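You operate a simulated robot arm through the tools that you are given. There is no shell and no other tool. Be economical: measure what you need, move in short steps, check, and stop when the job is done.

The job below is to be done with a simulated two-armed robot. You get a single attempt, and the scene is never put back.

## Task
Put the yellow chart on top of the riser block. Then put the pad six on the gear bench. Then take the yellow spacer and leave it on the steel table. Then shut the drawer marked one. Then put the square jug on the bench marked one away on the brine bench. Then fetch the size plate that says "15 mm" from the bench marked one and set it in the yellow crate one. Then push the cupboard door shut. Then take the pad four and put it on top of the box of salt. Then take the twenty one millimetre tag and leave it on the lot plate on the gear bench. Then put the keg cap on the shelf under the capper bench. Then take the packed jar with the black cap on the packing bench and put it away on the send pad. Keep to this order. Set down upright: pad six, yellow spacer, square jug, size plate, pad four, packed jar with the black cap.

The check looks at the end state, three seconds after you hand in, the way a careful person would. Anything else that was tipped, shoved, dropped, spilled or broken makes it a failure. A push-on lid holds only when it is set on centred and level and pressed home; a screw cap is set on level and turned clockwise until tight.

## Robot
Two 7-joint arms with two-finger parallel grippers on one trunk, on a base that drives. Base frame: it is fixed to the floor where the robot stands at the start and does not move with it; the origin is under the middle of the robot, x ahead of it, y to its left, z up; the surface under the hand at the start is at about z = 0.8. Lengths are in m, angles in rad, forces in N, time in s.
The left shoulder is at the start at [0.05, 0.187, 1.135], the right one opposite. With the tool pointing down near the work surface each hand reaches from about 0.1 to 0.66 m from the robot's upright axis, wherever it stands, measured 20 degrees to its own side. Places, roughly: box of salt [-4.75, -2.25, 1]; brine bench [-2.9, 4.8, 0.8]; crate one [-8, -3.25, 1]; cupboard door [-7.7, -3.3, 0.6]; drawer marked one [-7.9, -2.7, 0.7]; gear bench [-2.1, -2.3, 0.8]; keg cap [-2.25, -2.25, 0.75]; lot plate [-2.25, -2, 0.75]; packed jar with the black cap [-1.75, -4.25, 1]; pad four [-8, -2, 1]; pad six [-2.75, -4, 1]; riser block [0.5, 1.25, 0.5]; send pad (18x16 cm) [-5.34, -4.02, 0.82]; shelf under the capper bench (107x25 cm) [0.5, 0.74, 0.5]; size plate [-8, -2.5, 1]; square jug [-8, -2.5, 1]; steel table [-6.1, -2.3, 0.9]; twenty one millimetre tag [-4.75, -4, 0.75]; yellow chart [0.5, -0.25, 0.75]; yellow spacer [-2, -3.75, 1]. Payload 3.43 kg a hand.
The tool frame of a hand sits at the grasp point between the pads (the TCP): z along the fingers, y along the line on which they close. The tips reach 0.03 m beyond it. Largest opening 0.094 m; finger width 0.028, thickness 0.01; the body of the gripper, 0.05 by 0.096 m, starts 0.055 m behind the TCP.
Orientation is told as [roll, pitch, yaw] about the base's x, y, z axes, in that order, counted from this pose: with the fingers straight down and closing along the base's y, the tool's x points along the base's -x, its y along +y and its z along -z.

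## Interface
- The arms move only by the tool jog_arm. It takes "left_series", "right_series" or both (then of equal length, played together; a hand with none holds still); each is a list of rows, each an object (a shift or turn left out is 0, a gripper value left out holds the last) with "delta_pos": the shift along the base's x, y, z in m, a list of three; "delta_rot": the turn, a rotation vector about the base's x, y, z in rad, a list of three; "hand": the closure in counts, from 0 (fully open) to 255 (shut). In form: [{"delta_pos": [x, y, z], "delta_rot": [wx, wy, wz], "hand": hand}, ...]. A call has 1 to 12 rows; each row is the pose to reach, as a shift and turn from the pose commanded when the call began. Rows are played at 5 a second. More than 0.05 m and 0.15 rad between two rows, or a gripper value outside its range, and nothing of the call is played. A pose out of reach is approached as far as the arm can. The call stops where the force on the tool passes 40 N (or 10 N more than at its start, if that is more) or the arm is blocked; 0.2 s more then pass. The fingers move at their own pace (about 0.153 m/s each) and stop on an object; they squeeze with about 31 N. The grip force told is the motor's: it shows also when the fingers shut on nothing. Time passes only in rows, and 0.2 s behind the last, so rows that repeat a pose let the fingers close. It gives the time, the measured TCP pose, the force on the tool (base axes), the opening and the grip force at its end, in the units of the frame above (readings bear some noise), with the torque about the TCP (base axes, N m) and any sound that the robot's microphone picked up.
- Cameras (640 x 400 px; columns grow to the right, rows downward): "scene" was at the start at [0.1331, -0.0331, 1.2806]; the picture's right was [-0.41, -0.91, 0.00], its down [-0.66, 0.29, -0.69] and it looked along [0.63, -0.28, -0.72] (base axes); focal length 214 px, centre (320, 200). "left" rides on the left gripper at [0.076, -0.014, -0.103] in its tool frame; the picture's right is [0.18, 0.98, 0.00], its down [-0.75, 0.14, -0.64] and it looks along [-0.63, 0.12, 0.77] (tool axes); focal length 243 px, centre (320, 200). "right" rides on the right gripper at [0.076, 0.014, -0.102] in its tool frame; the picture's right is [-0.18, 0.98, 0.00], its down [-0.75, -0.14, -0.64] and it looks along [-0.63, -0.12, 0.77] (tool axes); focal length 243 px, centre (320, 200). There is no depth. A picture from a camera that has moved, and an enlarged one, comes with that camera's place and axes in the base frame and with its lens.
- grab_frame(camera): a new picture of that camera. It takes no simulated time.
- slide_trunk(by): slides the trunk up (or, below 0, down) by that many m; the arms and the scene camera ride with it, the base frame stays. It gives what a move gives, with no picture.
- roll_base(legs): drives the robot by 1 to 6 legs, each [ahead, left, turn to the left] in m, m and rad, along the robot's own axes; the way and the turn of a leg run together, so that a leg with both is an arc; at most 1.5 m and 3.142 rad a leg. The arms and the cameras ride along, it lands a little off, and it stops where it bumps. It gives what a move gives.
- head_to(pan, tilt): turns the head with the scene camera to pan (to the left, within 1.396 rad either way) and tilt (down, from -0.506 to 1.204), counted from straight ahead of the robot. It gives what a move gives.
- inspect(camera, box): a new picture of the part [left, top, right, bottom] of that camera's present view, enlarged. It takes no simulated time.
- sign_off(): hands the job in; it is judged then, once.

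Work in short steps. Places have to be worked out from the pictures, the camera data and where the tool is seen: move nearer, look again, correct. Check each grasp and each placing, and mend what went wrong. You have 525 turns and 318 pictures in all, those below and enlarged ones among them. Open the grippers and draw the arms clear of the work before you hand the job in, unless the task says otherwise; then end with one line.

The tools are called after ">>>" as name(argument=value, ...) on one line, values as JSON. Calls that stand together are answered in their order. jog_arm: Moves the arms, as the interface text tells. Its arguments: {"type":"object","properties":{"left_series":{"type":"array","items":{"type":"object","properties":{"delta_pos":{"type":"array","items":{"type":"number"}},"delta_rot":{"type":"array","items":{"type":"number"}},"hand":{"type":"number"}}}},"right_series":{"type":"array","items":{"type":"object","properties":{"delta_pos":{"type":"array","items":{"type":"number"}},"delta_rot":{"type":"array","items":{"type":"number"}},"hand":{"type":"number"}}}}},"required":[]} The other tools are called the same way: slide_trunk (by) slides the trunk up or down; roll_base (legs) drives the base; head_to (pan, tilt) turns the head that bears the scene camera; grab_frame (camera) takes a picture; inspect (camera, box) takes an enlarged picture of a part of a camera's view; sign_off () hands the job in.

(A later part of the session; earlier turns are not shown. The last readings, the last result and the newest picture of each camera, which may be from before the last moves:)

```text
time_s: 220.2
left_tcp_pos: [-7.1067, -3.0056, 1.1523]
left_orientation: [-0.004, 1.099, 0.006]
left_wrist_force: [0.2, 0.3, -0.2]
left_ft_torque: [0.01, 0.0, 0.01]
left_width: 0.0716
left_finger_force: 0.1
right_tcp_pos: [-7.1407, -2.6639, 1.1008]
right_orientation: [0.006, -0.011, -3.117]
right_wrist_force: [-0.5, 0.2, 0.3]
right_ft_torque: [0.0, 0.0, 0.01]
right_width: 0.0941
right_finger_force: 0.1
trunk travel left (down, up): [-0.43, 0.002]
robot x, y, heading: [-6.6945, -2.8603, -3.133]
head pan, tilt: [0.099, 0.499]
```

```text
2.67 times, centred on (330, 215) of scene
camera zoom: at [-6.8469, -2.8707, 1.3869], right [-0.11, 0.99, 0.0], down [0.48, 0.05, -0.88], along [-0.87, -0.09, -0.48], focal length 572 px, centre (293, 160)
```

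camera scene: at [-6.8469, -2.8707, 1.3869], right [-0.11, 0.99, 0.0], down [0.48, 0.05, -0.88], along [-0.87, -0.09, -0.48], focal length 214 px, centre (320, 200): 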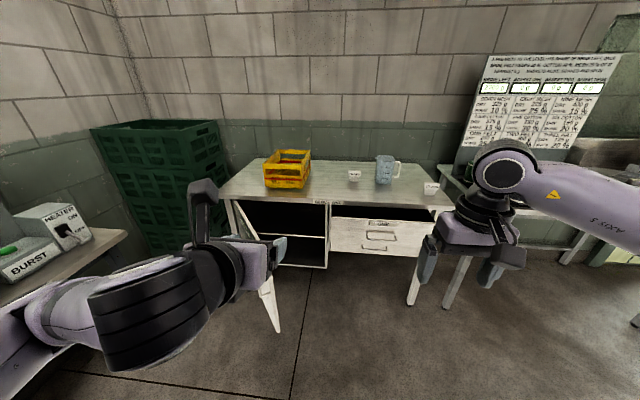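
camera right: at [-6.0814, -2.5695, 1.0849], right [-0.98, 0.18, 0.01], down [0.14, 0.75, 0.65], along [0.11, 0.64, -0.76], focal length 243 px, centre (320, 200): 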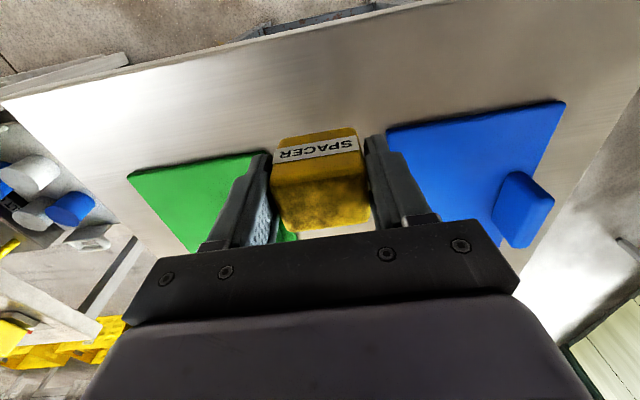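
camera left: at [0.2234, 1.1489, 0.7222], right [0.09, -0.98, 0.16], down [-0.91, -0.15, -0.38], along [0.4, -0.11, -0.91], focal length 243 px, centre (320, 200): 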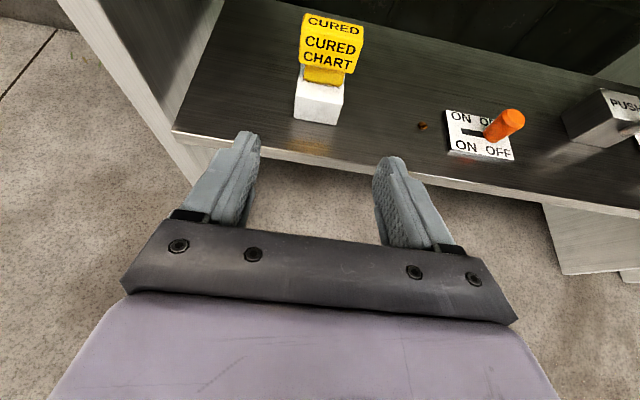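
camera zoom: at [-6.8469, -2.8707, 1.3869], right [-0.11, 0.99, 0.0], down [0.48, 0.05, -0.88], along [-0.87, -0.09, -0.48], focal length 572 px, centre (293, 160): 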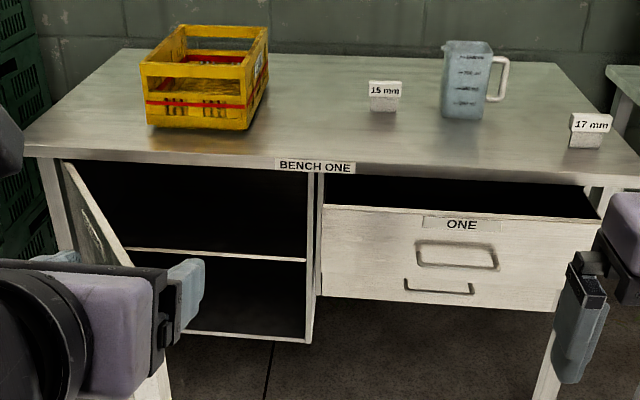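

Bench one: the drawer ONE is ajar at y≈-2.67. I'll push with the closed right hand. First I shift the robot right, lower the trunk and point the right hand forward.

>>> roll_base(legs=[[0.1, -0.13, 0]])

>>> slide_trunk(by=-0.25)

>>> jog_arm(right_series=[{"delta_pos": [0.02, -0.02, 0], "delta_rot": [0, 0.15, 0], "hand": 255}, {"delta_pos": [0.04, -0.04, 0], "delta_rot": [0, 0.3, 0], "hand": 255}, {"delta_pos": [0.05, -0.06, 0], "delta_rot": [0, 0.45, 0], "hand": 255}, {"delta_pos": [0.05, -0.08, -0.02], "delta_rot": [0, 0.6, 0], "hand": 255}, {"delta_pos": [0.05, -0.1, -0.04], "delta_rot": [0, 0.75, 0], "hand": 255}, {"delta_pos": [0.05, -0.12, -0.06], "delta_rot": [0, 0.9, 0], "hand": 255}, {"delta_pos": [0.05, -0.13, -0.08], "delta_rot": [0, 1.05, 0], "hand": 255}, {"delta_pos": [0.05, -0.13, -0.1], "delta_rot": [0, 1.2, 0], "hand": 255}, {"delta_pos": [0.05, -0.13, -0.12], "delta_rot": [0, 1.2, 0], "hand": 255}])

>>> head_to(pan=0.0, tilt=0.45)

>>> grab_frame(camera="scene")

>>> grab_frame(camera="right")

```text
time_s: 222.0
left_tcp_pos: [-7.2111, -2.8758, 1.1521]
left_orientation: [-0.005, 1.097, 0.01]
left_wrist_force: [-0.3, -0.5, 0.4]
left_ft_torque: [0.03, 0.03, 0.0]
left_width: 0.072
left_finger_force: 0.0
right_tcp_pos: [-7.2462, -2.534, 1.101]
right_orientation: [0.008, -0.011, -3.113]
right_wrist_force: [-0.2, -0.4, 0.8]
right_ft_torque: [-0.03, -0.02, 0.0]
right_width: 0.0939
right_finger_force: 0.0
trunk travel left (down, up): [-0.43, 0.002]
robot x, y, heading: [-6.8017, -2.7275, -3.13]
head pan, tilt: [0.099, 0.499]
```

```text
time_s: 224.5
left_tcp_pos: [-7.2112, -2.8759, 0.9024]
left_orientation: [-0.005, 1.097, 0.007]
left_wrist_force: [-0.1, 1.1, 0.0]
left_ft_torque: [-0.03, -0.03, 0.04]
left_width: 0.0722
left_finger_force: 0.1
right_tcp_pos: [-7.2453, -2.5339, 0.8514]
right_orientation: [0.005, -0.012, -3.111]
right_wrist_force: [-0.4, 0.3, -0.2]
right_ft_torque: [-0.03, 0.01, -0.02]
right_width: 0.0941
right_finger_force: 0.0
trunk travel left (down, up): [-0.18, 0.252]
robot x, y, heading: [-6.8015, -2.7286, -3.13]
head pan, tilt: [0.099, 0.499]
```

```text
time_s: 226.5
left_tcp_pos: [-7.2111, -2.875, 0.9022]
left_orientation: [-0.004, 1.098, 0.009]
left_wrist_force: [-0.1, 0.7, 0.4]
left_ft_torque: [0.01, -0.05, 0.0]
left_width: 0.0719
left_finger_force: 0.0
right_tcp_pos: [-7.1968, -2.6651, 0.7305]
right_orientation: [-0.072, -1.213, -3.058]
right_wrist_force: [0.4, 1.0, 0.1]
right_ft_torque: [-0.02, 0.0, -0.02]
right_width: 0.0002
right_finger_force: 31.0
trunk travel left (down, up): [-0.18, 0.252]
robot x, y, heading: [-6.8, -2.7283, -3.132]
head pan, tilt: [0.099, 0.499]
```

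```text
time_s: 227.2
left_tcp_pos: [-7.2105, -2.8769, 0.9034]
left_orientation: [-0.003, 1.096, 0.009]
left_wrist_force: [0.0, 0.7, 1.4]
left_ft_torque: [-0.01, 0.02, -0.01]
left_width: 0.0718
left_finger_force: 0.1
right_tcp_pos: [-7.1959, -2.6649, 0.7291]
right_orientation: [-0.074, -1.21, -3.053]
right_wrist_force: [-1.0, -0.3, -0.1]
right_ft_torque: [0.02, -0.04, -0.04]
right_width: 0.0
right_finger_force: 30.6
trunk travel left (down, up): [-0.18, 0.252]
robot x, y, heading: [-6.8039, -2.7282, -3.136]
head pan, tilt: [0.0, 0.45]
```

```text
234 pictures are left
camera scene: at [-6.9526, -2.731, 1.1413], right [-0.01, 1.0, 0.0], down [0.44, 0.0, -0.9], along [-0.9, -0.01, -0.44], focal length 214 px, centre (320, 200)
```

scene: 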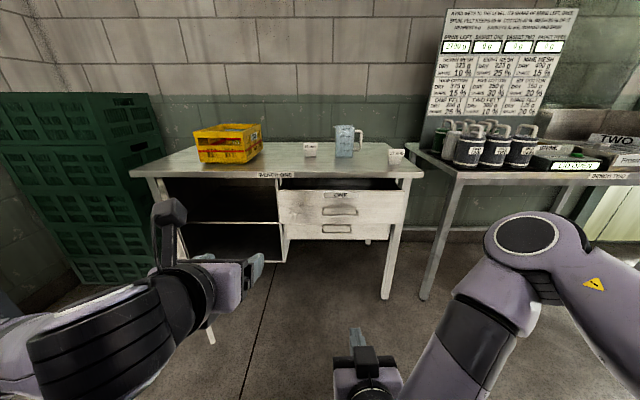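

```text
233 pictures are left
camera right: at [-7.0724, -2.6766, 0.6936], right [-0.05, -0.99, 0.15], down [0.33, 0.12, 0.93], along [-0.94, 0.09, 0.32], focal length 243 px, centre (320, 200)
```

right: 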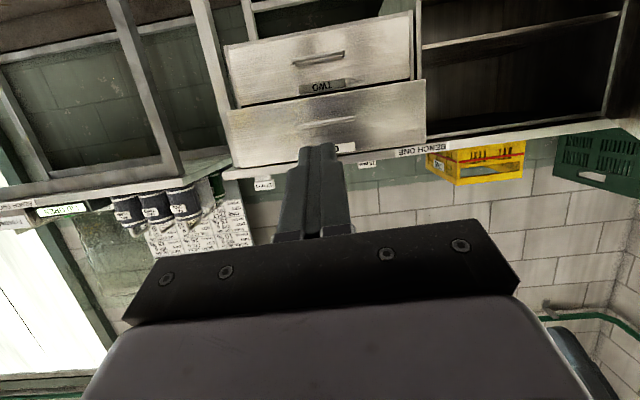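

The hand points at the middle of drawer ONE. I roll closer 0.3 and then push with the arm.

>>> roll_base(legs=[[0.3, 0, 0]])

>>> jog_arm(right_series=[{"delta_pos": [-0.03, 0, 0]}, {"delta_pos": [-0.06, 0, 0]}, {"delta_pos": [-0.09, 0, 0]}, {"delta_pos": [-0.12, 0, 0]}])

>>> grab_frame(camera="scene")

```text
time_s: 229.2
left_tcp_pos: [-7.5062, -2.8758, 0.9025]
left_orientation: [-0.005, 1.097, 0.003]
left_wrist_force: [-1.0, -0.1, -0.2]
left_ft_torque: [0.02, -0.02, 0.0]
left_width: 0.0719
left_finger_force: 0.0
right_tcp_pos: [-7.4889, -2.6649, 0.7293]
right_orientation: [-0.074, -1.211, -3.061]
right_wrist_force: [-0.2, -0.7, -0.4]
right_ft_torque: [-0.01, -0.02, 0.03]
right_width: 0.0
right_finger_force: 31.5
trunk travel left (down, up): [-0.18, 0.252]
robot x, y, heading: [-7.1009, -2.7308, -3.137]
head pan, tilt: [0.0, 0.45]
```

```text
time_s: 230.2
left_tcp_pos: [-7.5047, -2.8767, 0.9027]
left_orientation: [-0.003, 1.099, 0.003]
left_wrist_force: [0.7, -0.4, 0.3]
left_ft_torque: [-0.01, 0.05, 0.0]
left_width: 0.072
left_finger_force: 0.1
right_tcp_pos: [-7.6116, -2.6659, 0.7308]
right_orientation: [-0.079, -1.21, -3.059]
right_wrist_force: [-0.5, -0.2, 0.1]
right_ft_torque: [0.01, 0.02, 0.0]
right_width: 0.0001
right_finger_force: 31.0
trunk travel left (down, up): [-0.18, 0.252]
robot x, y, heading: [-7.095, -2.7301, -3.136]
head pan, tilt: [0.0, 0.45]
```

```text
232 pictures are left
camera scene: at [-7.2468, -2.7324, 1.1413], right [-0.01, 1.0, 0.0], down [0.44, 0.0, -0.9], along [-0.9, 0.0, -0.44], focal length 214 px, centre (320, 200)
```

scene: 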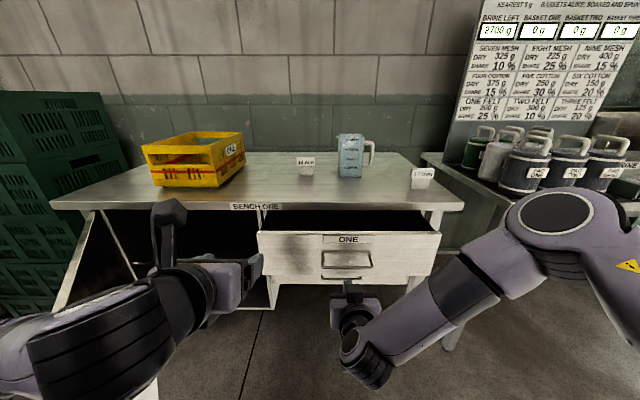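

The hand looks low, perhaps below the drawer front. I check through the hand camera and a zoom.

>>> grab_frame(camera="right")

>>> inspect(camera="scene", box=[240, 190, 460, 330])

```text
231 pictures are left
camera right: at [-7.4878, -2.6778, 0.6932], right [-0.05, -0.99, 0.15], down [0.33, 0.12, 0.94], along [-0.94, 0.1, 0.32], focal length 243 px, centre (320, 200)
```

right: 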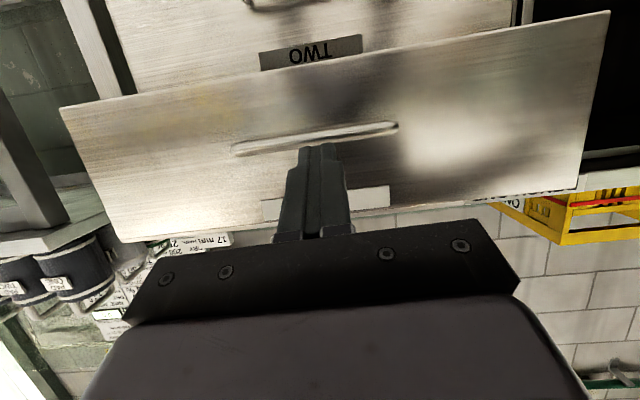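

```text
2.86 times, centred on (350, 260) of scene
camera zoom: at [-7.2468, -2.7324, 1.1413], right [-0.01, 1.0, 0.0], down [0.44, 0.0, -0.9], along [-0.9, 0.0, -0.44], focal length 613 px, centre (234, 29)
```

zoom: 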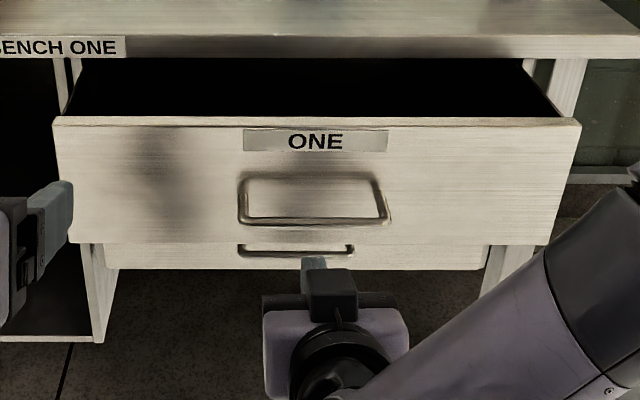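

The hand is in front of the drawer face, but near its handle. I back off slightly, raise 0.1 m to press on the face above the handle, and push.

>>> jog_arm(right_series=[{"delta_pos": [0.03, 0, 0.03]}, {"delta_pos": [0.04, 0, 0.07]}, {"delta_pos": [0.04, 0, 0.098]}])

>>> inspect(camera="scene", box=[240, 190, 460, 330])

```text
time_s: 231.0
left_tcp_pos: [-7.5048, -2.8758, 0.9022]
left_orientation: [-0.003, 1.097, 0.003]
left_wrist_force: [0.2, -0.6, 0.0]
left_ft_torque: [0.0, 0.02, 0.02]
left_width: 0.072
left_finger_force: 0.1
right_tcp_pos: [-7.5694, -2.6657, 0.8294]
right_orientation: [-0.075, -1.21, -3.06]
right_wrist_force: [-0.7, -0.2, 0.1]
right_ft_torque: [0.01, 0.01, -0.02]
right_width: 0.0
right_finger_force: 30.9
trunk travel left (down, up): [-0.18, 0.252]
robot x, y, heading: [-7.0959, -2.7322, -3.139]
head pan, tilt: [0.0, 0.45]
```

```text
2.86 times, centred on (350, 260) of scene
camera zoom: at [-7.2468, -2.7324, 1.1413], right [-0.01, 1.0, 0.0], down [0.44, 0.0, -0.9], along [-0.9, 0.0, -0.44], focal length 613 px, centre (234, 29)
```

zoom: 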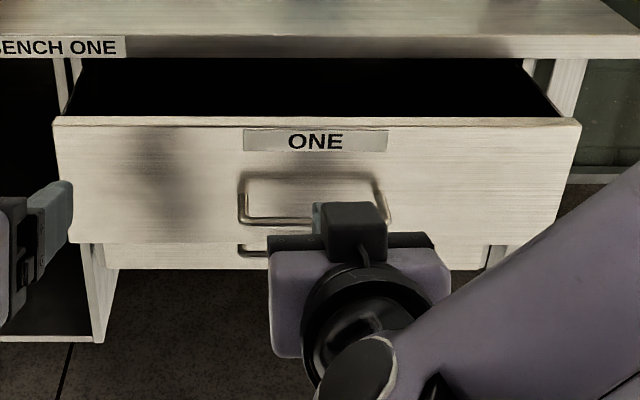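

I push forward in steps; the call stops by itself on force.

>>> jog_arm(right_series=[{"delta_pos": [-0.03, 0, 0]}, {"delta_pos": [-0.06, 0, 0]}, {"delta_pos": [-0.08, 0, 0]}, {"delta_pos": [-0.1, 0, 0]}, {"delta_pos": [-0.12, 0, 0]}, {"delta_pos": [-0.14, 0, 0]}])

>>> inspect(camera="scene", box=[240, 190, 460, 330])

```text
time_s: 232.4
left_tcp_pos: [-7.5043, -2.8761, 0.9032]
left_orientation: [-0.004, 1.098, 0.003]
left_wrist_force: [-0.3, -0.5, 0.1]
left_ft_torque: [0.01, -0.03, 0.01]
left_width: 0.072
left_finger_force: 0.0
right_tcp_pos: [-7.7107, -2.6665, 0.8291]
right_orientation: [-0.072, -1.209, -3.062]
right_wrist_force: [-1.0, 0.2, -0.8]
right_ft_torque: [-0.01, 0.02, 0.0]
right_width: 0.0
right_finger_force: 31.0
trunk travel left (down, up): [-0.18, 0.252]
robot x, y, heading: [-7.0978, -2.734, -3.14]
head pan, tilt: [0.0, 0.45]
```

```text
2.86 times, centred on (350, 260) of scene
camera zoom: at [-7.2468, -2.7324, 1.1413], right [-0.01, 1.0, 0.0], down [0.44, 0.0, -0.9], along [-0.9, 0.0, -0.44], focal length 613 px, centre (234, 29)
```

zoom: 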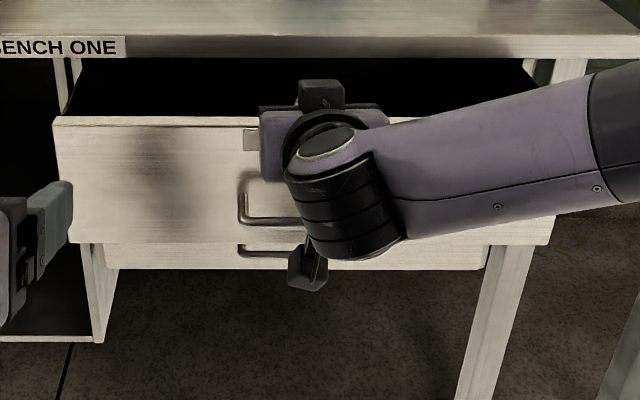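

No contact yet; I check whether the fingers passed over the drawer's top.

>>> grab_frame(camera="right")

```text
227 pictures are left
camera right: at [-7.587, -2.6791, 0.7921], right [-0.05, -0.99, 0.15], down [0.33, 0.12, 0.93], along [-0.94, 0.1, 0.32], focal length 243 px, centre (320, 200)
```

right: 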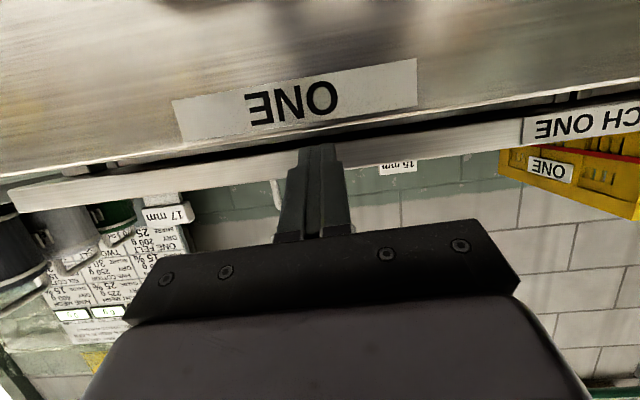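

The tips are just above the drawer's top edge (≈0.80). I retract 5 cm, drop 4 cm, and push.

>>> jog_arm(right_series=[{"delta_pos": [0.04, 0, 0]}, {"delta_pos": [0.06, 0, -0.02]}, {"delta_pos": [0.06, 0, -0.042]}, {"delta_pos": [0.03, 0, -0.042]}, {"delta_pos": [0.01, 0, -0.042]}, {"delta_pos": [-0.01, 0, -0.042]}, {"delta_pos": [-0.03, 0, -0.042]}])

>>> grab_frame(camera="right")

```text
time_s: 234.0
left_tcp_pos: [-7.5058, -2.8764, 0.9023]
left_orientation: [-0.006, 1.097, 0.003]
left_wrist_force: [0.8, -0.2, 0.6]
left_ft_torque: [-0.01, 0.01, 0.02]
left_width: 0.0719
left_finger_force: 0.1
right_tcp_pos: [-7.7401, -2.6681, 0.7862]
right_orientation: [-0.072, -1.211, -3.06]
right_wrist_force: [-0.4, 0.4, 0.1]
right_ft_torque: [0.04, -0.02, 0.01]
right_width: 0.0
right_finger_force: 31.1
trunk travel left (down, up): [-0.18, 0.252]
robot x, y, heading: [-7.095, -2.7334, -3.138]
head pan, tilt: [0.0, 0.45]
```

```text
226 pictures are left
camera right: at [-7.6166, -2.6796, 0.7495], right [-0.05, -0.99, 0.15], down [0.33, 0.12, 0.93], along [-0.94, 0.1, 0.32], focal length 243 px, centre (320, 200)
```

right: 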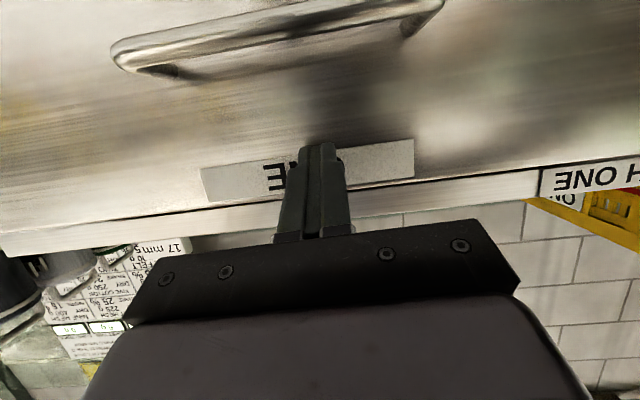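

Now the fingertips face the ONE label above the handle. I push on.

>>> jog_arm(right_series=[{"delta_pos": [-0.02, 0, 0]}, {"delta_pos": [-0.04, 0, 0]}, {"delta_pos": [-0.06, 0, 0]}, {"delta_pos": [-0.08, 0, 0]}, {"delta_pos": [-0.1, 0, 0]}, {"delta_pos": [-0.12, 0, 0]}])

>>> grab_frame(camera="right")

>>> grab_frame(camera="scene")

```text
time_s: 235.2
left_tcp_pos: [-7.5036, -2.8739, 0.9038]
left_orientation: [-0.006, 1.1, -0.001]
left_wrist_force: [0.8, -0.8, -0.1]
left_ft_torque: [0.0, -0.01, 0.01]
left_width: 0.0719
left_finger_force: 0.1
right_tcp_pos: [-7.8274, -2.6672, 0.7862]
right_orientation: [-0.074, -1.206, -3.064]
right_wrist_force: [16.8, 2.9, 5.4]
right_ft_torque: [0.03, 0.22, -0.12]
right_width: 0.0002
right_finger_force: 30.9
trunk travel left (down, up): [-0.18, 0.252]
robot x, y, heading: [-7.0966, -2.7315, -3.139]
head pan, tilt: [0.0, 0.45]
stopped in row 5 (right hand): the force on the tool passed its limit at 62 N (the readings are from after the stop); the commanded pose is now the measured one
```

```text
225 pictures are left
camera right: at [-7.7039, -2.6798, 0.7502], right [-0.06, -0.99, 0.15], down [0.33, 0.12, 0.94], along [-0.94, 0.1, 0.32], focal length 243 px, centre (320, 200)
```

right: 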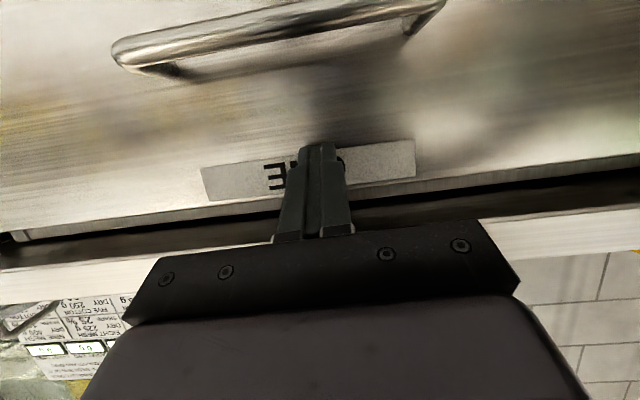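

```text
224 pictures are left
camera scene: at [-7.2446, -2.7319, 1.1418], right [0.0, 1.0, 0.0], down [0.43, 0.0, -0.9], along [-0.9, 0.0, -0.43], focal length 214 px, centre (320, 200)
```

scene: 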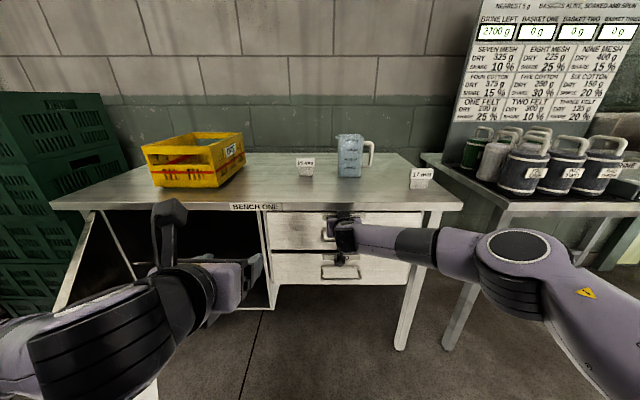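

The drawer went in and stopped hard. I retract and check it is flush.

>>> jog_arm(right_series=[{"delta_pos": [0.04, 0, 0]}, {"delta_pos": [0.08, 0, 0]}, {"delta_pos": [0.12, 0, 0]}, {"delta_pos": [0.16, 0.04, 0]}, {"delta_pos": [0.2, 0.07, 0.0]}, {"delta_pos": [0.23, 0.1, 0.0]}])

>>> inspect(camera="scene", box=[220, 180, 440, 320])

```text
refused: row 4 steps farther than a row can; nothing moved
```

```text
2.86 times, centred on (330, 250) of scene
camera zoom: at [-7.2446, -2.7319, 1.1418], right [0.0, 1.0, 0.0], down [0.43, 0.0, -0.9], along [-0.9, 0.0, -0.43], focal length 613 px, centre (291, 57)
```

zoom: 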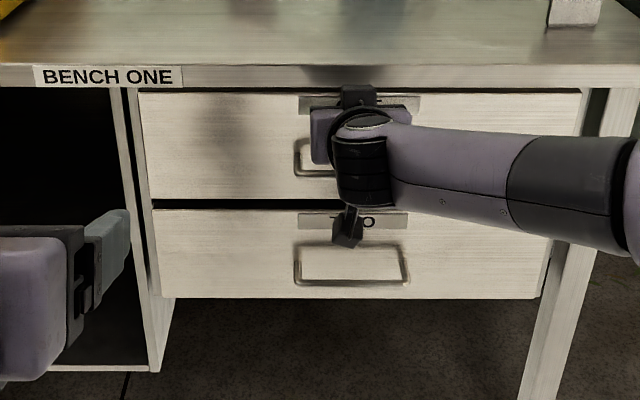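

>>> jog_arm(right_series=[{"delta_pos": [0.04, 0, 0]}, {"delta_pos": [0.08, 0, 0]}, {"delta_pos": [0.12, 0, 0]}, {"delta_pos": [0.15, 0.03, 0]}, {"delta_pos": [0.18, 0.06, 0.0]}, {"delta_pos": [0.21, 0.09, 0.0]}])

>>> inspect(camera="scene", box=[220, 180, 440, 320])

```text
time_s: 236.6
left_tcp_pos: [-7.5054, -2.8755, 0.9023]
left_orientation: [-0.004, 1.098, 0.004]
left_wrist_force: [0.0, 0.1, 0.6]
left_ft_torque: [0.01, 0.01, 0.01]
left_width: 0.0719
left_finger_force: 0.0
right_tcp_pos: [-7.6176, -2.5766, 0.7858]
right_orientation: [-0.078, -1.201, -3.069]
right_wrist_force: [0.1, 0.7, -0.1]
right_ft_torque: [-0.02, 0.01, 0.01]
right_width: 0.0
right_finger_force: 30.6
trunk travel left (down, up): [-0.18, 0.252]
robot x, y, heading: [-7.0974, -2.7316, -3.139]
head pan, tilt: [0.0, 0.45]
```

```text
2.86 times, centred on (330, 250) of scene
camera zoom: at [-7.2467, -2.7321, 1.1413], right [0.0, 1.0, 0.0], down [0.44, 0.0, -0.9], along [-0.9, 0.0, -0.44], focal length 613 px, centre (291, 57)
```

zoom: 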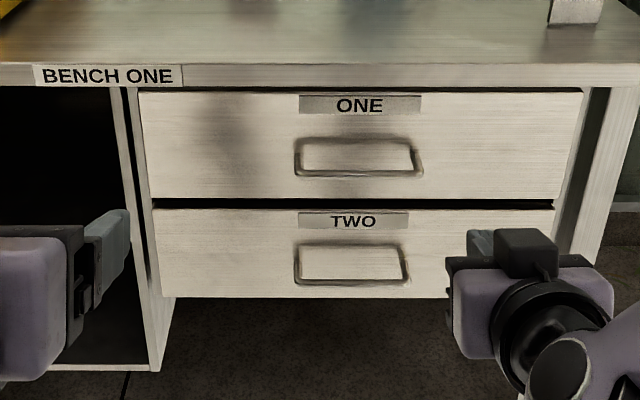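

Drawer one is closed. Next the square jug: I raise the trunk, point the right hand down, open it, and roll closer.

>>> slide_trunk(by=0.25)

>>> jog_arm(right_series=[{"delta_pos": [0.02, 0, 0.02], "delta_rot": [0, -0.15, 0], "hand": 0}, {"delta_pos": [0.04, 0, 0.04], "delta_rot": [0, -0.3, 0]}, {"delta_pos": [0.06, 0, 0.06], "delta_rot": [0, -0.45, 0]}, {"delta_pos": [0.08, 0, 0.08], "delta_rot": [0, -0.6, 0]}, {"delta_pos": [0.1, 0, 0.1], "delta_rot": [0, -0.75, 0]}, {"delta_pos": [0.12, 0, 0.12], "delta_rot": [0, -0.9, 0]}, {"delta_pos": [0.14, 0, 0.14], "delta_rot": [0, -1.05, 0]}, {"delta_pos": [0.14, 0, 0.15], "delta_rot": [0, -1.19, 0]}])

>>> head_to(pan=-0.1, tilt=0.55)

>>> roll_base(legs=[[0.2, 0, 0]])

>>> grab_frame(camera="scene")

>>> grab_frame(camera="right")

```text
time_s: 239.2
left_tcp_pos: [-7.5053, -2.875, 1.1519]
left_orientation: [-0.004, 1.098, 0.005]
left_wrist_force: [-0.3, -0.1, -0.4]
left_ft_torque: [-0.02, 0.02, 0.04]
left_width: 0.0719
left_finger_force: 0.0
right_tcp_pos: [-7.6195, -2.5763, 1.0362]
right_orientation: [-0.076, -1.2, -3.068]
right_wrist_force: [-0.9, -0.1, -0.6]
right_ft_torque: [-0.02, 0.02, 0.04]
right_width: 0.0
right_finger_force: 31.6
trunk travel left (down, up): [-0.43, 0.002]
robot x, y, heading: [-7.0988, -2.7327, -3.134]
head pan, tilt: [0.0, 0.45]
```

```text
time_s: 241.0
left_tcp_pos: [-7.506, -2.8761, 1.1523]
left_orientation: [-0.006, 1.095, 0.003]
left_wrist_force: [-0.2, 0.0, 0.7]
left_ft_torque: [-0.01, 0.03, -0.02]
left_width: 0.072
left_finger_force: 0.1
right_tcp_pos: [-7.4799, -2.5776, 1.1867]
right_orientation: [-0.008, -0.009, -3.113]
right_wrist_force: [0.3, -0.2, 0.1]
right_ft_torque: [0.01, -0.02, -0.03]
right_width: 0.094
right_finger_force: 0.0
trunk travel left (down, up): [-0.43, 0.002]
robot x, y, heading: [-7.0962, -2.7331, -3.137]
head pan, tilt: [0.0, 0.45]
```

```text
time_s: 241.6
left_tcp_pos: [-7.5066, -2.8764, 1.1518]
left_orientation: [-0.006, 1.098, 0.003]
left_wrist_force: [-1.0, -1.3, 0.2]
left_ft_torque: [0.0, 0.0, 0.0]
left_width: 0.0717
left_finger_force: 0.0
right_tcp_pos: [-7.4796, -2.5765, 1.1868]
right_orientation: [-0.008, -0.015, -3.114]
right_wrist_force: [1.1, 0.3, -0.6]
right_ft_torque: [0.05, -0.01, -0.01]
right_width: 0.0938
right_finger_force: 0.0
trunk travel left (down, up): [-0.43, 0.002]
robot x, y, heading: [-7.0986, -2.7317, -3.139]
head pan, tilt: [-0.099, 0.55]
```

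```text
time_s: 243.3
left_tcp_pos: [-7.7127, -2.8765, 1.1526]
left_orientation: [-0.005, 1.096, 0.002]
left_wrist_force: [-0.8, -0.2, 0.1]
left_ft_torque: [0.01, 0.04, -0.04]
left_width: 0.0719
left_finger_force: 0.1
right_tcp_pos: [-7.6863, -2.577, 1.1877]
right_orientation: [-0.009, -0.012, -3.114]
right_wrist_force: [0.5, -1.1, 0.1]
right_ft_torque: [0.0, -0.04, -0.04]
right_width: 0.0942
right_finger_force: 0.0
trunk travel left (down, up): [-0.43, 0.002]
robot x, y, heading: [-7.305, -2.7294, -3.14]
head pan, tilt: [-0.099, 0.55]
```

```text
221 pictures are left
camera scene: at [-7.4522, -2.7238, 1.3821], right [0.1, 1.0, 0.0], down [0.52, -0.05, -0.85], along [-0.85, 0.08, -0.52], focal length 214 px, centre (320, 200)
```

scene: 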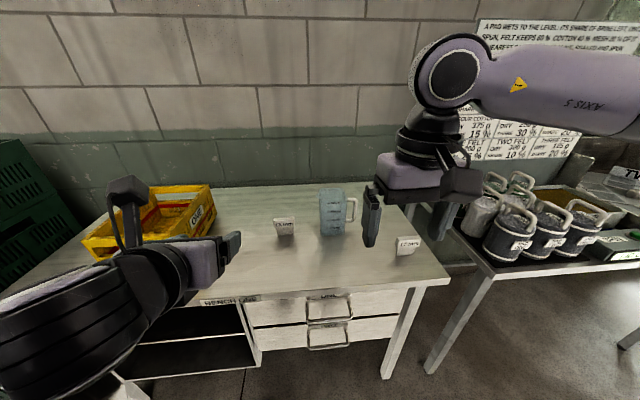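

```text
220 pictures are left
camera right: at [-7.6087, -2.5901, 1.2868], right [-0.16, -0.99, -0.01], down [-0.75, 0.12, 0.65], along [-0.64, 0.11, -0.76], focal length 243 px, centre (320, 200)
```

right: 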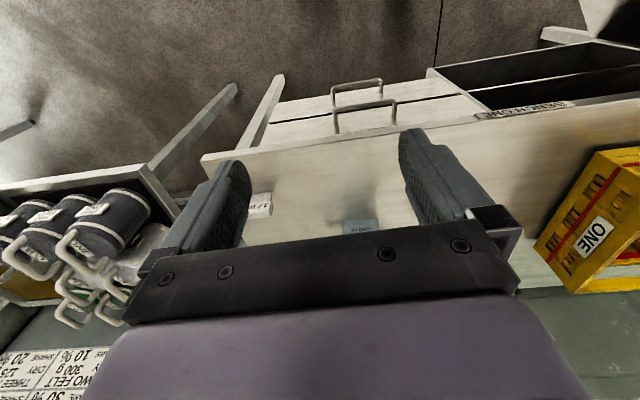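

>>> inspect(camera="scene", box=[260, 160, 420, 270])

```text
3.64 times, centred on (340, 215) of scene
camera zoom: at [-7.4522, -2.7238, 1.3821], right [0.1, 1.0, 0.0], down [0.52, -0.05, -0.85], along [-0.85, 0.08, -0.52], focal length 780 px, centre (247, 146)
```

zoom: 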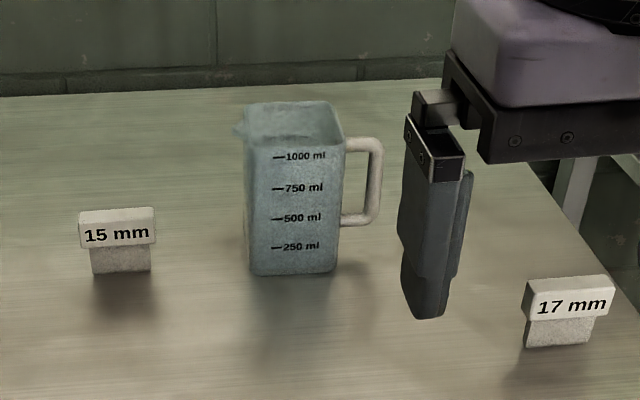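

The jug is ~9 cm square with a side handle. I roll 0.12 closer and look down into it from the right hand to measure it and see whether it holds liquid.

>>> roll_base(legs=[[0.12, 0, 0]])

>>> jog_arm(right_series=[{"delta_pos": [-0.04, 0, 0.01]}, {"delta_pos": [-0.08, 0, 0.01]}, {"delta_pos": [-0.12, 0, 0.01]}])

>>> grab_frame(camera="right")

```text
time_s: 244.5
left_tcp_pos: [-7.8329, -2.8757, 1.1526]
left_orientation: [-0.006, 1.096, 0.001]
left_wrist_force: [0.3, 0.0, -0.2]
left_ft_torque: [0.0, -0.04, -0.01]
left_width: 0.072
left_finger_force: 0.1
right_tcp_pos: [-7.8058, -2.5772, 1.1857]
right_orientation: [-0.009, -0.012, -3.114]
right_wrist_force: [-0.3, 0.2, 0.2]
right_ft_torque: [0.0, -0.02, 0.0]
right_width: 0.0939
right_finger_force: 0.1
trunk travel left (down, up): [-0.43, 0.002]
robot x, y, heading: [-7.4243, -2.7313, -3.137]
head pan, tilt: [-0.099, 0.55]
```

```text
time_s: 245.3
left_tcp_pos: [-7.8318, -2.8777, 1.1521]
left_orientation: [-0.003, 1.095, 0.002]
left_wrist_force: [-0.1, -0.6, -0.5]
left_ft_torque: [0.01, 0.02, 0.03]
left_width: 0.0718
left_finger_force: 0.2
right_tcp_pos: [-7.9259, -2.5787, 1.1982]
right_orientation: [-0.008, -0.014, -3.116]
right_wrist_force: [0.4, -0.1, 0.7]
right_ft_torque: [0.01, -0.02, 0.0]
right_width: 0.0939
right_finger_force: 0.1
trunk travel left (down, up): [-0.43, 0.002]
robot x, y, heading: [-7.4191, -2.7356, -3.139]
head pan, tilt: [-0.099, 0.55]
```

```text
218 pictures are left
camera right: at [-7.8485, -2.5912, 1.2984], right [-0.16, -0.99, -0.01], down [-0.75, 0.12, 0.65], along [-0.64, 0.11, -0.76], focal length 243 px, centre (320, 200)
```

right: 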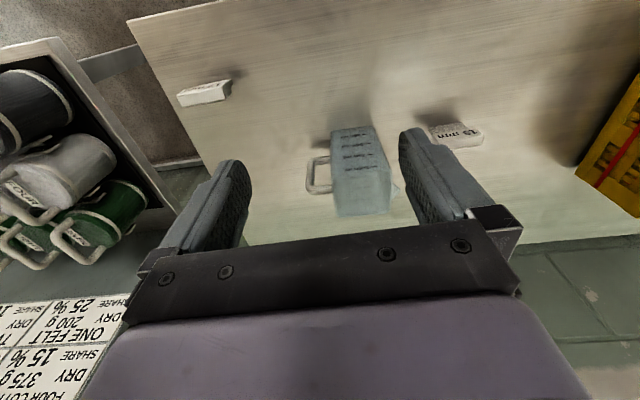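

>>> inspect(camera="right", box=[290, 110, 420, 230])

>>> inspect(camera="scene", box=[260, 160, 420, 280])

```text
3.33 times, centred on (355, 170) of right
camera zoom: at [-7.8485, -2.5912, 1.2984], right [-0.16, -0.99, -0.01], down [-0.75, 0.12, 0.65], along [-0.64, 0.11, -0.76], focal length 809 px, centre (203, 300)
```

zoom: 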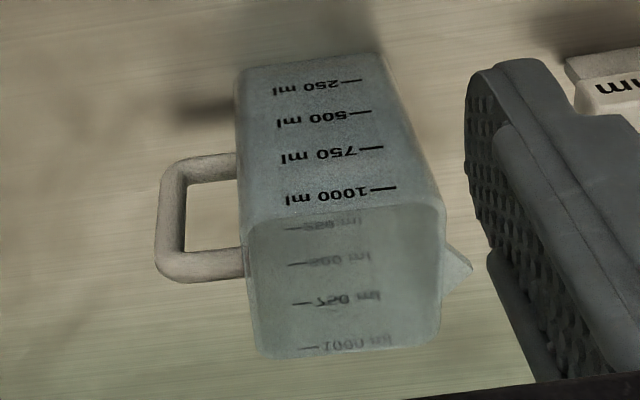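

```text
3.33 times, centred on (340, 220) of scene
camera zoom: at [-7.5707, -2.7247, 1.3821], right [0.1, 1.0, 0.0], down [0.52, -0.05, -0.85], along [-0.85, 0.08, -0.52], focal length 715 px, centre (253, 133)
```

zoom: 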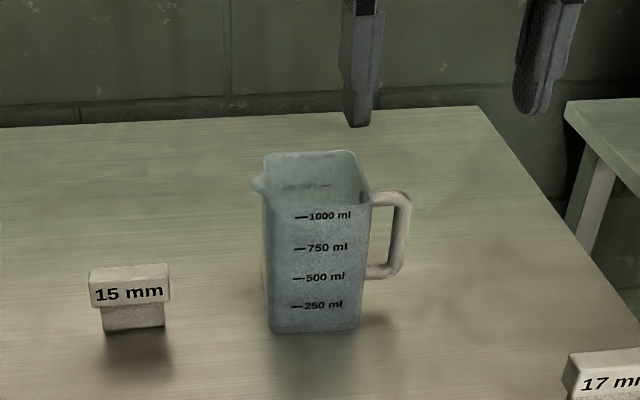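

The jug is empty. Its handle bar is at about (-8.097, -2.534), loop z 0.90–0.96. I'll grasp the vertical bar with the hand tilted forward, one finger in the loop. First pre-position.

>>> jog_arm(right_series=[{"delta_pos": [0.02, 0.01, 0], "delta_rot": [0, 0.15, 0], "hand": 133}, {"delta_pos": [0.03, 0.02, 0], "delta_rot": [0, 0.3, 0], "hand": 133}, {"delta_pos": [0.03, 0.03, 0], "delta_rot": [0, 0.45, 0], "hand": 133}, {"delta_pos": [0.02, 0.04, -0.02], "delta_rot": [0, 0.6, 0], "hand": 133}, {"delta_pos": [0.0, 0.045, -0.05], "delta_rot": [0, 0.75, 0], "hand": 133}, {"delta_pos": [-0.02, 0.045, -0.09], "delta_rot": [0, 0.8, 0], "hand": 133}, {"delta_pos": [-0.05, 0.045, -0.13], "delta_rot": [0, 0.8, 0], "hand": 133}])

>>> grab_frame(camera="right")

>>> inspect(camera="scene", box=[260, 140, 420, 280])

```text
time_s: 246.9
left_tcp_pos: [-7.831, -2.8764, 1.1517]
left_orientation: [-0.005, 1.096, 0.003]
left_wrist_force: [-0.1, 0.2, -1.3]
left_ft_torque: [0.0, 0.01, 0.0]
left_width: 0.0721
left_finger_force: 0.0
right_tcp_pos: [-7.9762, -2.5327, 1.0644]
right_orientation: [-0.034, -0.813, -3.102]
right_wrist_force: [0.0, -0.6, -0.3]
right_ft_torque: [0.01, 0.02, -0.02]
right_width: 0.045
right_finger_force: 0.0
trunk travel left (down, up): [-0.43, 0.002]
robot x, y, heading: [-7.4202, -2.7309, -3.138]
head pan, tilt: [-0.099, 0.55]
```

```text
215 pictures are left
camera right: at [-7.8488, -2.5466, 1.0789], right [-0.11, -0.99, 0.11], down [-0.05, 0.12, 0.99], along [-0.99, 0.11, -0.06], focal length 243 px, centre (320, 200)
```

right: 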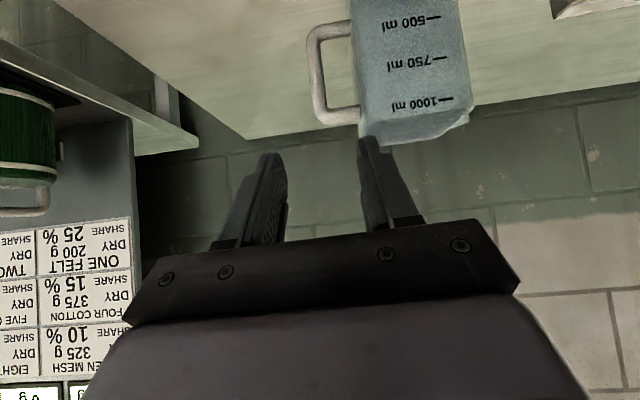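

```text
2.86 times, centred on (340, 210) of scene
camera zoom: at [-7.5706, -2.7242, 1.3822], right [0.1, 1.0, 0.0], down [0.52, -0.05, -0.85], along [-0.85, 0.08, -0.52], focal length 613 px, centre (263, 171)
```

zoom: 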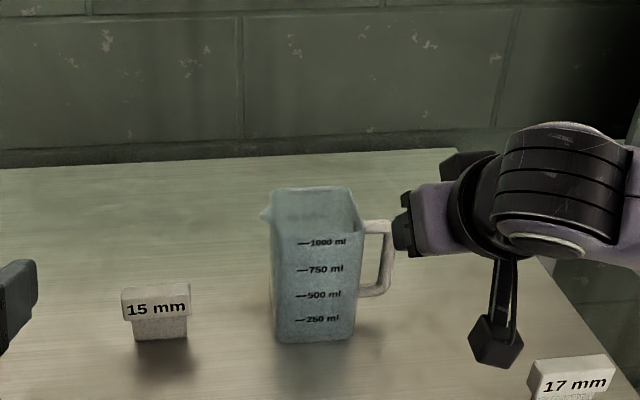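

Geometry agrees. I advance along the finger direction half way and look.

>>> jog_arm(right_series=[{"delta_pos": [0, 0.001, -0.018]}, {"delta_pos": [-0.025, 0.002, -0.042]}, {"delta_pos": [-0.05, 0.002, -0.066]}, {"delta_pos": [-0.065, 0.002, -0.08]}])

>>> grab_frame(camera="right")

>>> inspect(camera="scene", box=[300, 170, 400, 250])

```text
time_s: 247.9
left_tcp_pos: [-7.8321, -2.876, 1.1519]
left_orientation: [-0.006, 1.099, 0.0]
left_wrist_force: [0.3, -0.4, 0.3]
left_ft_torque: [0.01, -0.04, 0.0]
left_width: 0.0719
left_finger_force: 0.0
right_tcp_pos: [-8.0413, -2.5299, 0.9845]
right_orientation: [-0.038, -0.814, -3.102]
right_wrist_force: [0.5, 0.7, -0.2]
right_ft_torque: [0.02, 0.01, -0.02]
right_width: 0.045
right_finger_force: 0.0
trunk travel left (down, up): [-0.43, 0.002]
robot x, y, heading: [-7.4195, -2.7321, -3.134]
head pan, tilt: [-0.099, 0.55]
```

```text
213 pictures are left
camera right: at [-7.9135, -2.544, 0.9981], right [-0.11, -0.99, 0.11], down [-0.05, 0.12, 0.99], along [-0.99, 0.11, -0.07], focal length 243 px, centre (320, 200)
```

right: 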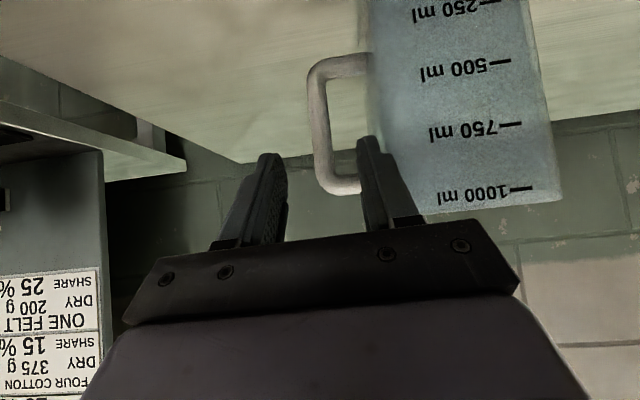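

```text
5.00 times, centred on (350, 210) of scene
camera zoom: at [-7.5701, -2.7243, 1.3822], right [0.1, 1.0, 0.0], down [0.52, -0.05, -0.85], along [-0.85, 0.08, -0.52], focal length 1072 px, centre (170, 150)
```

zoom: 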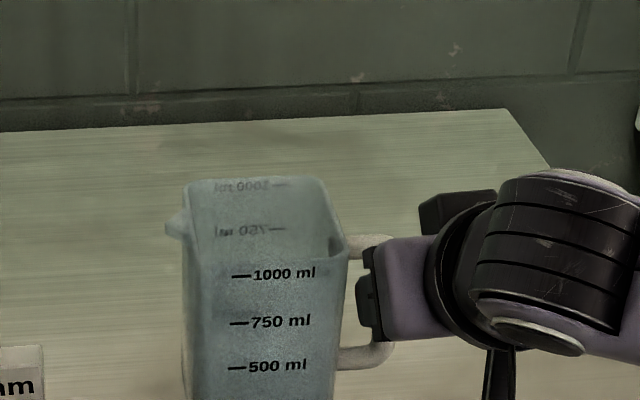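

The inner finger is aimed at the gap between bar and body. I advance the rest.

>>> jog_arm(right_series=[{"delta_pos": [-0.018, 0.003, -0.018]}, {"delta_pos": [-0.036, 0.004, -0.035]}, {"delta_pos": [-0.053, 0.003, -0.051]}])

>>> grab_frame(camera="right")

```text
time_s: 248.7
left_tcp_pos: [-7.8319, -2.8772, 1.1531]
left_orientation: [-0.005, 1.098, 0.002]
left_wrist_force: [-0.3, -0.4, -0.6]
left_ft_torque: [-0.02, 0.03, -0.04]
left_width: 0.0718
left_finger_force: 0.1
right_tcp_pos: [-8.0922, -2.5287, 0.9339]
right_orientation: [-0.034, -0.814, -3.105]
right_wrist_force: [0.6, -0.5, -0.9]
right_ft_torque: [0.02, -0.02, 0.0]
right_width: 0.0447
right_finger_force: 0.1
trunk travel left (down, up): [-0.43, 0.002]
robot x, y, heading: [-7.4232, -2.7315, -3.136]
head pan, tilt: [-0.099, 0.55]
```

```text
211 pictures are left
camera right: at [-7.9654, -2.542, 0.9479], right [-0.12, -0.99, 0.11], down [-0.05, 0.12, 0.99], along [-0.99, 0.11, -0.07], focal length 243 px, centre (320, 200)
```

right: 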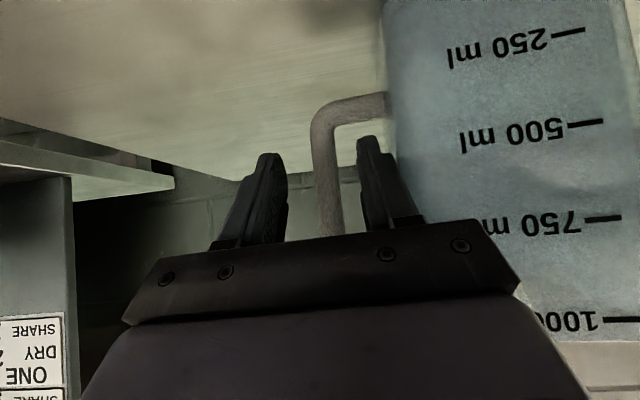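

Fingers straddle the bar. I close.

>>> jog_arm(right_series=[{"hand": 200}, {"hand": 255}, {"hand": 255}, {"hand": 255}])

>>> grab_frame(camera="right")

```text
time_s: 249.7
left_tcp_pos: [-7.8316, -2.8762, 1.1526]
left_orientation: [-0.005, 1.097, 0.002]
left_wrist_force: [-0.3, 0.3, 0.4]
left_ft_torque: [0.01, 0.04, 0.06]
left_width: 0.072
left_finger_force: 0.0
right_tcp_pos: [-8.0927, -2.5282, 0.936]
right_orientation: [-0.035, -0.812, -3.101]
right_wrist_force: [0.2, -0.1, 2.3]
right_ft_torque: [-0.42, -0.07, 0.19]
right_width: 0.0155
right_finger_force: 30.9
trunk travel left (down, up): [-0.43, 0.002]
robot x, y, heading: [-7.4207, -2.7322, -3.138]
head pan, tilt: [-0.099, 0.55]
```

```text
210 pictures are left
camera right: at [-7.9648, -2.5424, 0.9487], right [-0.11, -0.99, 0.11], down [-0.05, 0.12, 0.99], along [-0.99, 0.11, -0.06], focal length 243 px, centre (320, 200)
```

right: 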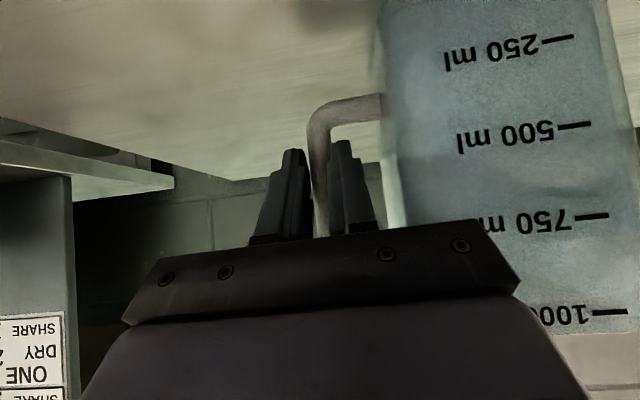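

Gripped. I lift and check the jug hangs level.

>>> jog_arm(right_series=[{"delta_pos": [0, 0, 0.02]}, {"delta_pos": [0, 0, 0.05]}, {"delta_pos": [0, 0, 0.09]}])

>>> grab_frame(camera="right")

>>> inspect(camera="scene", box=[260, 120, 420, 260])

```text
time_s: 250.5
left_tcp_pos: [-7.8319, -2.8774, 1.1517]
left_orientation: [-0.005, 1.097, 0.002]
left_wrist_force: [0.1, -0.6, -0.8]
left_ft_torque: [-0.01, 0.01, -0.02]
left_width: 0.0719
left_finger_force: 0.0
right_tcp_pos: [-8.0937, -2.5293, 1.0268]
right_orientation: [-0.038, -0.815, -3.104]
right_wrist_force: [0.6, -0.5, -1.4]
right_ft_torque: [0.12, -0.04, -0.02]
right_width: 0.015
right_finger_force: 30.8
trunk travel left (down, up): [-0.43, 0.002]
robot x, y, heading: [-7.4239, -2.7333, -3.139]
head pan, tilt: [-0.099, 0.55]
```

```text
209 pictures are left
camera right: at [-7.9651, -2.5426, 1.0402], right [-0.11, -0.99, 0.11], down [-0.05, 0.12, 0.99], along [-0.99, 0.11, -0.07], focal length 243 px, centre (320, 200)
```

right: 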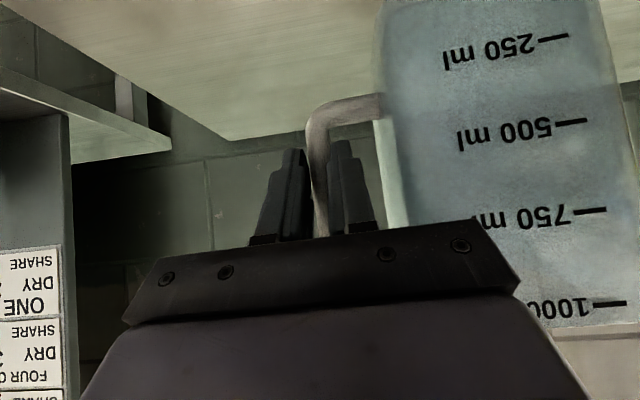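

```text
2.86 times, centred on (340, 190) of scene
camera zoom: at [-7.5697, -2.7245, 1.3822], right [0.1, 1.0, 0.0], down [0.52, -0.05, -0.85], along [-0.85, 0.08, -0.52], focal length 613 px, centre (263, 229)
```

zoom: 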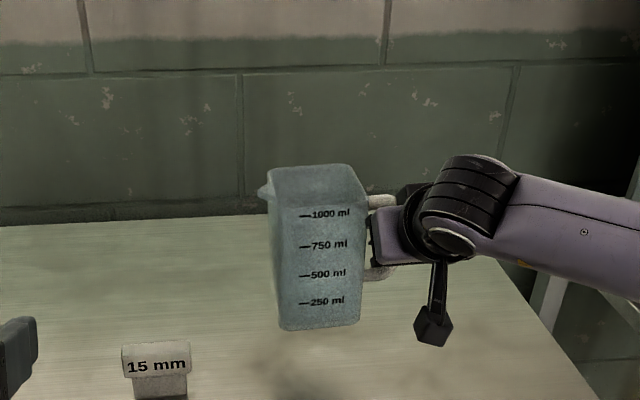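

The jug hangs nearly level. I bring it closer and up, back off, turn right (to +y) and look for a route to the brine bench.

>>> jog_arm(right_series=[{"delta_pos": [0.03, 0, 0.03]}, {"delta_pos": [0.065, 0, 0.06]}, {"delta_pos": [0.105, 0, 0.08]}, {"delta_pos": [0.15, 0, 0.09]}, {"delta_pos": [0.19, 0, 0.09]}])

>>> roll_base(legs=[[-0.5, 0, 0], [0, 0, -1.57]])

>>> head_to(pan=0.0, tilt=0.3)

>>> grab_frame(camera="scene")

```text
time_s: 251.7
left_tcp_pos: [-7.8312, -2.8761, 1.1526]
left_orientation: [-0.004, 1.097, 0.002]
left_wrist_force: [-0.3, 0.2, -0.2]
left_ft_torque: [-0.02, 0.01, 0.0]
left_width: 0.0719
left_finger_force: 0.2
right_tcp_pos: [-7.9022, -2.5276, 1.1175]
right_orientation: [-0.036, -0.814, -3.104]
right_wrist_force: [0.1, -0.2, -1.2]
right_ft_torque: [0.09, -0.04, 0.01]
right_width: 0.0151
right_finger_force: 31.0
trunk travel left (down, up): [-0.43, 0.002]
robot x, y, heading: [-7.4232, -2.7324, -3.139]
head pan, tilt: [-0.099, 0.55]
```

```text
time_s: 258.4
left_tcp_pos: [-7.0841, -2.3242, 1.1527]
left_orientation: [-0.005, 1.097, -1.551]
left_wrist_force: [-1.0, -0.3, 0.6]
left_ft_torque: [0.01, -0.02, -0.01]
left_width: 0.0719
left_finger_force: 0.0
right_tcp_pos: [-6.7383, -2.2494, 1.1176]
right_orientation: [-0.037, -0.814, 1.628]
right_wrist_force: [0.0, -0.3, -1.3]
right_ft_torque: [0.04, -0.09, 0.02]
right_width: 0.0152
right_finger_force: 31.3
trunk travel left (down, up): [-0.43, 0.002]
robot x, y, heading: [-6.9308, -2.7273, 1.592]
head pan, tilt: [-0.099, 0.55]
```

```text
time_s: 259.1
left_tcp_pos: [-7.085, -2.326, 1.153]
left_orientation: [-0.006, 1.099, -1.549]
left_wrist_force: [-0.5, -0.5, -0.4]
left_ft_torque: [-0.02, 0.02, -0.01]
left_width: 0.072
left_finger_force: 0.0
right_tcp_pos: [-6.7358, -2.2478, 1.1171]
right_orientation: [-0.037, -0.811, 1.628]
right_wrist_force: [-0.6, 0.4, -2.2]
right_ft_torque: [-0.02, -0.08, -0.03]
right_width: 0.0153
right_finger_force: 31.3
trunk travel left (down, up): [-0.43, 0.002]
robot x, y, heading: [-6.9336, -2.7301, 1.593]
head pan, tilt: [0.0, 0.3]
```

```text
207 pictures are left
camera scene: at [-6.9345, -2.5795, 1.4051], right [1.0, 0.02, 0.0], down [0.01, -0.3, -0.95], along [-0.02, 0.95, -0.3], focal length 214 px, centre (320, 200)
```

scene: 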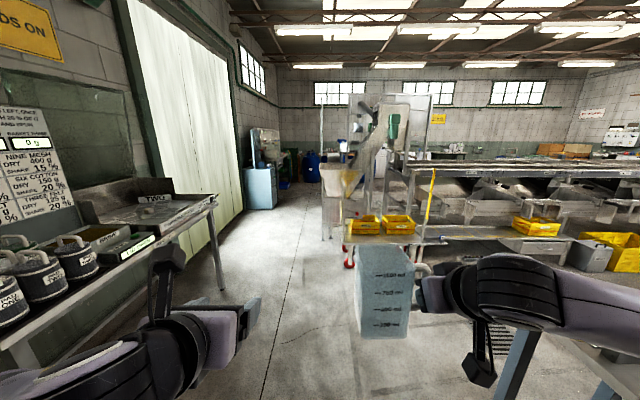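

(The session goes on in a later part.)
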